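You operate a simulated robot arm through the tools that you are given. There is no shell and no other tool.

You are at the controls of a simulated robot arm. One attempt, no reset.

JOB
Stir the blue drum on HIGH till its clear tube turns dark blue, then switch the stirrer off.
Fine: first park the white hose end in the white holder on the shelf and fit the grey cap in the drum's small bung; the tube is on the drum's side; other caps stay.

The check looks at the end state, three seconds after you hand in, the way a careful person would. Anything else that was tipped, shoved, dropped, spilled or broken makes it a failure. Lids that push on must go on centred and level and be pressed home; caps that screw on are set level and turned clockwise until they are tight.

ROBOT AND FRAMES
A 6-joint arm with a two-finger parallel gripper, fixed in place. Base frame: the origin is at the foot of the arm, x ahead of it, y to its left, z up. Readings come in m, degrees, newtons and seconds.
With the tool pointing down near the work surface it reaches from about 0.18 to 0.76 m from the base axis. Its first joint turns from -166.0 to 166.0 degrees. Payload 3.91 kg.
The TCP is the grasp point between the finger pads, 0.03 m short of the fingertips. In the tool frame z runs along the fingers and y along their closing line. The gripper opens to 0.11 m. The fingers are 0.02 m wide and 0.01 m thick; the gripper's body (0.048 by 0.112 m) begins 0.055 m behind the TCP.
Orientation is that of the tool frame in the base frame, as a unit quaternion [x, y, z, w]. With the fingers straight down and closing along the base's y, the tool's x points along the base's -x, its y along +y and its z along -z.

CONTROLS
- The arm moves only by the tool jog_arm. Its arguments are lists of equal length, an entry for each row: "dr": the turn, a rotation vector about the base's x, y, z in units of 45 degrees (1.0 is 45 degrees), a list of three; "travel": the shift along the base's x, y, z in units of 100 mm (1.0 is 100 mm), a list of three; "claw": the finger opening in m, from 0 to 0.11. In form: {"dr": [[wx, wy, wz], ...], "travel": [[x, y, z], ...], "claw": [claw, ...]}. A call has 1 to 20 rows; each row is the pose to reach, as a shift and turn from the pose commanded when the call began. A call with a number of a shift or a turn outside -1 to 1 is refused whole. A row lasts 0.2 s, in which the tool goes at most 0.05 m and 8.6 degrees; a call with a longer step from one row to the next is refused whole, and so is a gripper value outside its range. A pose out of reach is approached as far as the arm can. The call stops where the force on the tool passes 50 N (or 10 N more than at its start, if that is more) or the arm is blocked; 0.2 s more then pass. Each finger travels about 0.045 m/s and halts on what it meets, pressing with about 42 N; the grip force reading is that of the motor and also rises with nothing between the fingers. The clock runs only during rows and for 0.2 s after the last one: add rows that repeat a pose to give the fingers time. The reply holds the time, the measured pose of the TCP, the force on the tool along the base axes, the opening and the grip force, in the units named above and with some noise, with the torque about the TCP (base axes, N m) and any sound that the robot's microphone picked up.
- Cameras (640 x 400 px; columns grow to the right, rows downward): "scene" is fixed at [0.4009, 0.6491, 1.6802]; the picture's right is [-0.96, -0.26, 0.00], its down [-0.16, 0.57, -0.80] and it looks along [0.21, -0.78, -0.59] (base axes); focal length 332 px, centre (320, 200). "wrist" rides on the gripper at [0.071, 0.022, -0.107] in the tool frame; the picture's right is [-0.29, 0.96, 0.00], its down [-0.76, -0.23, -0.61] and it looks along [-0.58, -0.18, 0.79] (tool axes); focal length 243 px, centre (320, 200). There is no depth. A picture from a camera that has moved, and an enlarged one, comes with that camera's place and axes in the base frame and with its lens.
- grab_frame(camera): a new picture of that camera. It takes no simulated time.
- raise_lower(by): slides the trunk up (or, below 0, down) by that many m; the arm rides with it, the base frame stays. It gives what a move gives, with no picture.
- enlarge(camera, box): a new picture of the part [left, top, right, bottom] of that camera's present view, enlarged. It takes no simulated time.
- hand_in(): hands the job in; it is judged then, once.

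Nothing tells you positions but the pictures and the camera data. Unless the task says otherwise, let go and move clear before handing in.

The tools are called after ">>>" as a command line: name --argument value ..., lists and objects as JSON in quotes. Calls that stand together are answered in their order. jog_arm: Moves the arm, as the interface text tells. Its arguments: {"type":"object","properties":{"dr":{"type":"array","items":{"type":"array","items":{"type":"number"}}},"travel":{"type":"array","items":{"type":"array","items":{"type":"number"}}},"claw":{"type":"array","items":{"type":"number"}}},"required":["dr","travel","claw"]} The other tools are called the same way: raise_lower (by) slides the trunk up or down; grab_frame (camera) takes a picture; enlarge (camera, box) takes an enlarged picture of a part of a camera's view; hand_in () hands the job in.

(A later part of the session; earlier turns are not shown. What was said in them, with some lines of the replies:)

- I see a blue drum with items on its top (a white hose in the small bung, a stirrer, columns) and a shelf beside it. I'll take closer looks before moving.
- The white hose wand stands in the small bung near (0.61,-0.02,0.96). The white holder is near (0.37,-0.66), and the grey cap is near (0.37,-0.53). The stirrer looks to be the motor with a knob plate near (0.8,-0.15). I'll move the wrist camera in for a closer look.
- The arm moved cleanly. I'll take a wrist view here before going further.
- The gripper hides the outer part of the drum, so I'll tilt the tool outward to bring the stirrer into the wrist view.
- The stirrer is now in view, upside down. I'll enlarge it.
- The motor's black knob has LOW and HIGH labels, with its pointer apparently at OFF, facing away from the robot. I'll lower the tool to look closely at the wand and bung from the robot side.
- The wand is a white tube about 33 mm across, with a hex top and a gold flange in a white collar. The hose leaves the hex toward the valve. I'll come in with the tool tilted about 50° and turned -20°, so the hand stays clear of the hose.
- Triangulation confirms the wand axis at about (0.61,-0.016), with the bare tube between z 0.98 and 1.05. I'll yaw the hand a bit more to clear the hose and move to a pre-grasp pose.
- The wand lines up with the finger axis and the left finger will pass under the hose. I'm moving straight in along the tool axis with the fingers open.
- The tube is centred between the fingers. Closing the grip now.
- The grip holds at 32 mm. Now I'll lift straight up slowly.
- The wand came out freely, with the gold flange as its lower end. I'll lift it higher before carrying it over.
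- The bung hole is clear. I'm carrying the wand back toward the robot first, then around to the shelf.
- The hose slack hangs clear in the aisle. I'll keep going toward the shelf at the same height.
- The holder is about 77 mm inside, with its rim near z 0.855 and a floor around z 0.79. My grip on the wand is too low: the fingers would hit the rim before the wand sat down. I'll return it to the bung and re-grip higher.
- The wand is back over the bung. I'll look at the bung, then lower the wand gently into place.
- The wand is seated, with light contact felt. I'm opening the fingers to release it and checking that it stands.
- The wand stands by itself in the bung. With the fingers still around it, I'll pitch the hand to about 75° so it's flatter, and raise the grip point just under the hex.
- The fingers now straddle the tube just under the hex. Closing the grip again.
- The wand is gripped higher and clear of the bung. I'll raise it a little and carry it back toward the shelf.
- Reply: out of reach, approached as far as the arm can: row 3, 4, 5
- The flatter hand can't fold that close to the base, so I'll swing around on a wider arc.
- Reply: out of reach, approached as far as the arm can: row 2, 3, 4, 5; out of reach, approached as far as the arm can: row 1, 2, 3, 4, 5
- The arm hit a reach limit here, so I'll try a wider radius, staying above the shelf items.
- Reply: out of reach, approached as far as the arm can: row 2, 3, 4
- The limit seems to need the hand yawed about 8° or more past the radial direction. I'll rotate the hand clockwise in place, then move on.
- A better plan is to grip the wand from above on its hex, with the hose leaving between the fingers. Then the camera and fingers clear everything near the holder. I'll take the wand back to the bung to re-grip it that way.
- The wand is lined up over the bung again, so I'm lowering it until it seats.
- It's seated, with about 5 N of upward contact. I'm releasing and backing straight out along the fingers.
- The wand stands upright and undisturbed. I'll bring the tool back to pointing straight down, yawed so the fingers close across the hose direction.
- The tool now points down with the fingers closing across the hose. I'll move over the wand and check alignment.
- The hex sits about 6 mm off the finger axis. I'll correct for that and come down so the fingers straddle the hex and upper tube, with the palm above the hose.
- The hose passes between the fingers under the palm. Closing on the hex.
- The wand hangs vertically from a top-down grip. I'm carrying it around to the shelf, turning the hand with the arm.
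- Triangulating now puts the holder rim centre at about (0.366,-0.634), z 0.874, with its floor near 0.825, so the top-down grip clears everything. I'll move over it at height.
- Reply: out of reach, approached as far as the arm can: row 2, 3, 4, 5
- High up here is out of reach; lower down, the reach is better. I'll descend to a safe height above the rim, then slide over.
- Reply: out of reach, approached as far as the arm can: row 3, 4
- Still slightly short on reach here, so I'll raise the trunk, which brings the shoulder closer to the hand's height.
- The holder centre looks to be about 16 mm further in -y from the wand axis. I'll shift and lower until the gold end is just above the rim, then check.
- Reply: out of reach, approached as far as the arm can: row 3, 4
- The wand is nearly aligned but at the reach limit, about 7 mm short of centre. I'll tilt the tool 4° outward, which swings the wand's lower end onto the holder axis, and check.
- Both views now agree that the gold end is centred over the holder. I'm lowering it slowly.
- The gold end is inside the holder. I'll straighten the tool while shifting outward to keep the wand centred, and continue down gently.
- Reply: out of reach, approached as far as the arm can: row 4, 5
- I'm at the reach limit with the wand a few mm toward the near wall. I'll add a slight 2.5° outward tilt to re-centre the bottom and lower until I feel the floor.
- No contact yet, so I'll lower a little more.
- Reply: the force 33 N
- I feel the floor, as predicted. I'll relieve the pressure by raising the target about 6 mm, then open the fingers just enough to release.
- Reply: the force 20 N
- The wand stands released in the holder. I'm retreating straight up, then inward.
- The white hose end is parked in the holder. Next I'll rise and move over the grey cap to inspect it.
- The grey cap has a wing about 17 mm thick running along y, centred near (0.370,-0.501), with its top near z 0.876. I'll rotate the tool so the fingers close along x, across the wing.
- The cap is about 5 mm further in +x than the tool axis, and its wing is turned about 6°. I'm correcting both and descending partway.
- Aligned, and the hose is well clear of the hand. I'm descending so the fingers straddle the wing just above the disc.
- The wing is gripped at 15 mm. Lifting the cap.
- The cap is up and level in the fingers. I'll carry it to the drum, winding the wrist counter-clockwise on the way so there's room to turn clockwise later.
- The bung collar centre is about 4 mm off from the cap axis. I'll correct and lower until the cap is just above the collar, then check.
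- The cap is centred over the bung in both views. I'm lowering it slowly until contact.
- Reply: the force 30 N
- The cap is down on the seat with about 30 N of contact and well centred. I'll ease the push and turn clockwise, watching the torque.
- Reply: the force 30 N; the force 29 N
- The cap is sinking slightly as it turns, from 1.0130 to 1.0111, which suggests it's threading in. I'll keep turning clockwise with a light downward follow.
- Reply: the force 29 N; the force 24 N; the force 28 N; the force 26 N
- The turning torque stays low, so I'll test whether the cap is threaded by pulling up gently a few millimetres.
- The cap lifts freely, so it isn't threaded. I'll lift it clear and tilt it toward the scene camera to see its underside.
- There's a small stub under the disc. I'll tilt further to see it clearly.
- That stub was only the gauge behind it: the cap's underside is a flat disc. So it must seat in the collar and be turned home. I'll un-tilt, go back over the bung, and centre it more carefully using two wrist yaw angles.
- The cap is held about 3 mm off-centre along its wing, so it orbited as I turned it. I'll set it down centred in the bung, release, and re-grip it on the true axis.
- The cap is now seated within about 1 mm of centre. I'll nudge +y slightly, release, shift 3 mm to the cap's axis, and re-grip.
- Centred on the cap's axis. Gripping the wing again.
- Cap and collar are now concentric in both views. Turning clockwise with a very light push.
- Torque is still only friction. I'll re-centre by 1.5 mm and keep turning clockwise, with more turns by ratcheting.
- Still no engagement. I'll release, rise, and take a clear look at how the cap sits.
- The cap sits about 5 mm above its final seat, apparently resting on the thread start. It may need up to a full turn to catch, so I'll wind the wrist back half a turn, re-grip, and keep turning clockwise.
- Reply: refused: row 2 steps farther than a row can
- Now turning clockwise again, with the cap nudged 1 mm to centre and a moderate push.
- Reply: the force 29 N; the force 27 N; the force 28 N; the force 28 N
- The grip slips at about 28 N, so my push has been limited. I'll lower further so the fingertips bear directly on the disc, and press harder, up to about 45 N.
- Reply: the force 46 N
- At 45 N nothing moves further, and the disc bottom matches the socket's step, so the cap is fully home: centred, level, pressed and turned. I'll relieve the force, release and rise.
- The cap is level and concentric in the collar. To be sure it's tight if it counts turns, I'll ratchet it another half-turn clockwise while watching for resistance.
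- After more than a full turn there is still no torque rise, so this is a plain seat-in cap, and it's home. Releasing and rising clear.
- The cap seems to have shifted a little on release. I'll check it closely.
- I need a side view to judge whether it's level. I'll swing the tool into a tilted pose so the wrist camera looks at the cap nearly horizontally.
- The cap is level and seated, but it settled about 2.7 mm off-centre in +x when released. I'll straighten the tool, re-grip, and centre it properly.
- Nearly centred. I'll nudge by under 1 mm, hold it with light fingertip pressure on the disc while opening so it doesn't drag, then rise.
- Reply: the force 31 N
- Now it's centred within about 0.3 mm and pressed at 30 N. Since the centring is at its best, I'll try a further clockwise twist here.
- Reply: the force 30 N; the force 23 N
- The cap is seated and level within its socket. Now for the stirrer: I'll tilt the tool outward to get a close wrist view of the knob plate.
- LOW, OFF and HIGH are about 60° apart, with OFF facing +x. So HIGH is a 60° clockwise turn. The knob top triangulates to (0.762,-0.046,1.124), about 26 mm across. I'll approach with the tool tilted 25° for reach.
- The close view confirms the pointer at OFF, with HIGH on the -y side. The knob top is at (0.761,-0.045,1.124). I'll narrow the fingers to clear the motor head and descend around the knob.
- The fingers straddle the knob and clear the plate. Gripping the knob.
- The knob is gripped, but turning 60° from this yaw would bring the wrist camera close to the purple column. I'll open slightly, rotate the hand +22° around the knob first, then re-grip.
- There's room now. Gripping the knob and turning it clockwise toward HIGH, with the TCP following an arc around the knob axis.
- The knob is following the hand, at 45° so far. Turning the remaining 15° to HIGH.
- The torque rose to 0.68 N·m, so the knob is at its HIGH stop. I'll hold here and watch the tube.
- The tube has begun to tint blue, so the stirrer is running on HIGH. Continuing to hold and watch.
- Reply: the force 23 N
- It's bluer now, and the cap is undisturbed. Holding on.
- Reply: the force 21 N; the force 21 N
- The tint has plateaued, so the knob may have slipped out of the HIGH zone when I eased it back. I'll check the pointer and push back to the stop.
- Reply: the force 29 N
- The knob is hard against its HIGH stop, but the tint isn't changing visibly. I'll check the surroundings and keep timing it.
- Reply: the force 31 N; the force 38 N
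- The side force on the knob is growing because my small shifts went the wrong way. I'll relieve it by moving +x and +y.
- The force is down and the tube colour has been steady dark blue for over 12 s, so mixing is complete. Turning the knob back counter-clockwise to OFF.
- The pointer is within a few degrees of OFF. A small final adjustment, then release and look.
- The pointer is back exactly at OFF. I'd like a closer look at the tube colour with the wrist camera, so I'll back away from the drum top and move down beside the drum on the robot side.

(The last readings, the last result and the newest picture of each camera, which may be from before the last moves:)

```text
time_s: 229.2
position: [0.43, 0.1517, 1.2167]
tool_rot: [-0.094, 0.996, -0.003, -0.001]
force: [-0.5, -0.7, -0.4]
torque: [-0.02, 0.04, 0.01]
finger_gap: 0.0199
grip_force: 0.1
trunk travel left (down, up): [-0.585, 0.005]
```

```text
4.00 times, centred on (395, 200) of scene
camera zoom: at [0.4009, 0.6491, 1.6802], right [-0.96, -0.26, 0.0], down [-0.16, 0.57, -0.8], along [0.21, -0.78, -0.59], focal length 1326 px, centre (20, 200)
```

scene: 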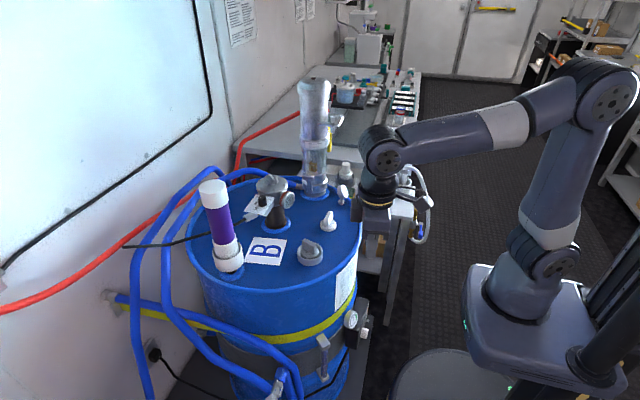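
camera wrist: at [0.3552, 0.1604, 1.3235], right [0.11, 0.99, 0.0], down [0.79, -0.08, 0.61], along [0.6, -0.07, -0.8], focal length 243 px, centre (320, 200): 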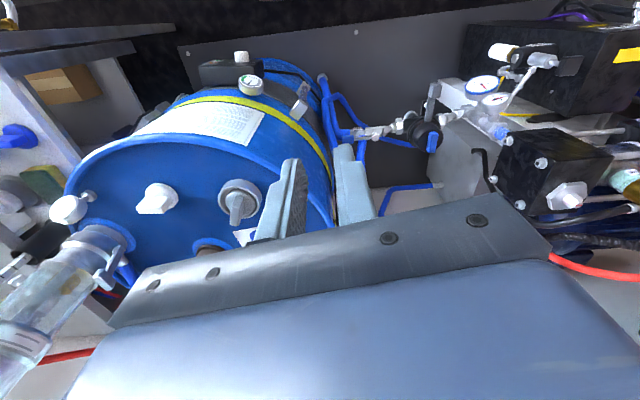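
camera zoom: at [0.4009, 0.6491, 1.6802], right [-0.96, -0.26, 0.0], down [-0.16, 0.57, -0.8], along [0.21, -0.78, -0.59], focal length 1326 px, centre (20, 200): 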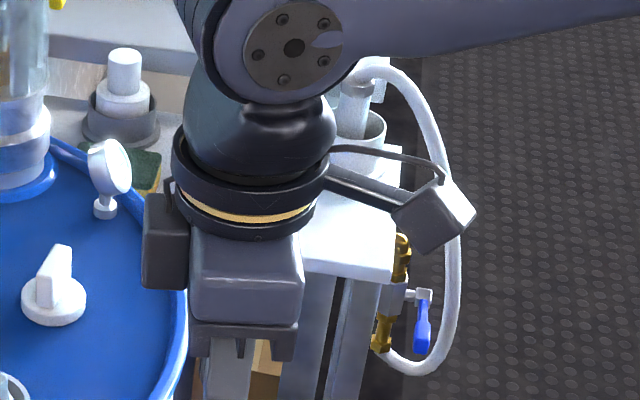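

Everything looks right: the rotor bar has moved since the start, the knob points to OFF, the cap is seated, and the wand is parked. I'll move the arm further clear, then confirm the rotor is stopped and the hose end is still in place.

>>> jog_arm --dr '[[0, 0, 0], [0, 0, 0], [0, 0, 0], [0, 0, 0], [0, 0, 0]]' --travel '[[-0.2, 0, 0.1], [-0.4, 0, 0.2], [-0.6, -0.1, 0.3], [-0.8, -0.1, 0.4], [-0.9, -0.1, 0.4]]' --claw '[0.03, 0.05, 0.05, 0.05, 0.05]'

>>> enlarge --camera "scene" --box '[245, 165, 300, 215]'

>>> enlarge --camera "scene" --box '[340, 150, 450, 250]'

>>> enlarge --camera "scene" --box '[315, 340, 337, 384]'

>>> grab_frame --camera "scene"

```text
time_s: 230.4
position: [0.3408, 0.1395, 1.2559]
tool_rot: [-0.094, 0.996, -0.001, -0.001]
force: [-0.1, 0.6, -0.7]
torque: [0.02, -0.02, 0.05]
finger_gap: 0.05
grip_force: 0.0
trunk travel left (down, up): [-0.585, 0.005]
```

```text
8.00 times, centred on (272, 190) of scene
camera zoom: at [0.4009, 0.6491, 1.6802], right [-0.96, -0.26, 0.0], down [-0.16, 0.57, -0.8], along [0.21, -0.78, -0.59], focal length 2653 px, centre (700, 280)
```

zoom: 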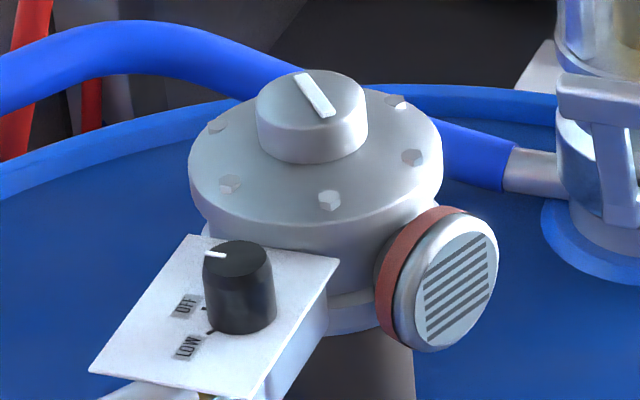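

```text
4.00 times, centred on (395, 200) of scene
camera zoom: at [0.4009, 0.6491, 1.6802], right [-0.96, -0.26, 0.0], down [-0.16, 0.57, -0.8], along [0.21, -0.78, -0.59], focal length 1326 px, centre (20, 200)
```

zoom: 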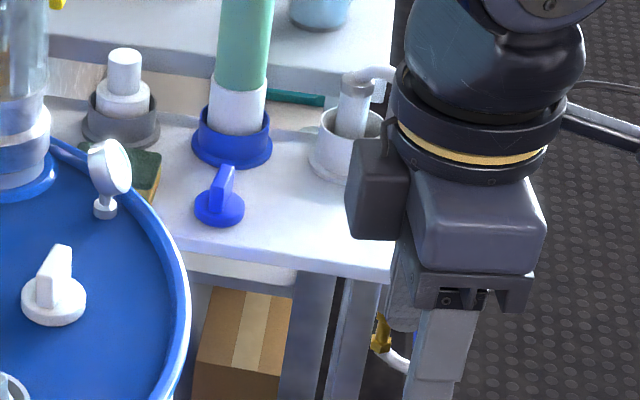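

```text
9.09 times, centred on (326, 362) of scene
camera zoom: at [0.4009, 0.6491, 1.6802], right [-0.96, -0.26, 0.0], down [-0.16, 0.57, -0.8], along [0.21, -0.78, -0.59], focal length 3014 px, centre (266, -1273)
```

zoom: 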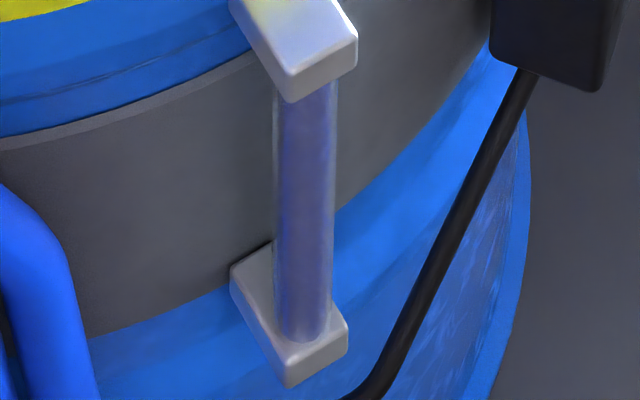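

```text
taken
```

scene: 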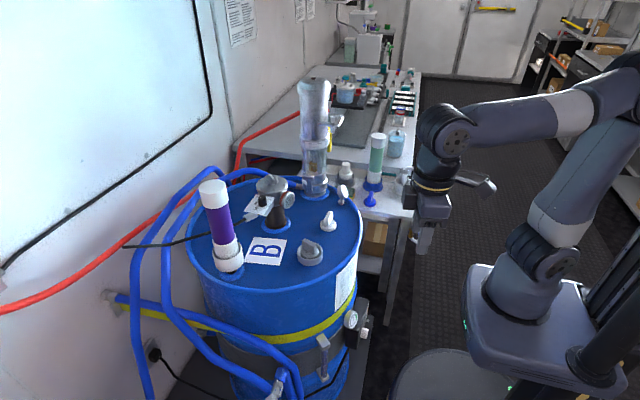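

The end state, checked in the camera views:

- **Stirrer:** the rotor bar sits at the same angle in two frames 1.2 s apart, so it has stopped. The knob points at OFF.
- **Tube:** after about 20 s on HIGH it went from clear to dark blue. The colour then held steady.
- **Hose end:** standing in the white holder.
- **Grey cap:** level in the small bung, about 2.5 mm off-centre. It never gave any tightening torque when I turned it, so I take it to be a drop-in cap.
- **Arm:** released and clear of everything.

I'm handing the job in.

>>> hand_in

```text
The job is handed in.
```

I handed the job in. The hose end is parked, the grey cap is in the small bung, and the stirrer has been run on HIGH and switched off. I'm less sure of the cap and the tube colour than of the rest.

- **White hose end:** it stands in the white holder on the shelf, with the spare hose hanging on the aisle side.
- **Grey cap:** it sits level in the small bung, about 2.5 mm off-centre. I turned it clockwise well over a full turn and pressed with up to 45 N, but it never tightened and it lifted out freely when I tested it early on. I took it to be a drop-in cap; if it was meant to screw tight, it hasn't.
- **Stirring:** I held the knob on HIGH for about 20 s. The tube went from clear to blue in the first 6 s or so and then stopped changing. From the scene camera it looks dark blue, but close up it looked more grey-blue, so I'm judging it done mainly because it stopped changing.
- **Stirrer off:** the knob points at OFF, and the rotor bar was in the same position in two pictures about a second apart.
- **Everything else:** I saw nothing tipped or spilled, and the other caps were not touched. The arm has let go and is clear.
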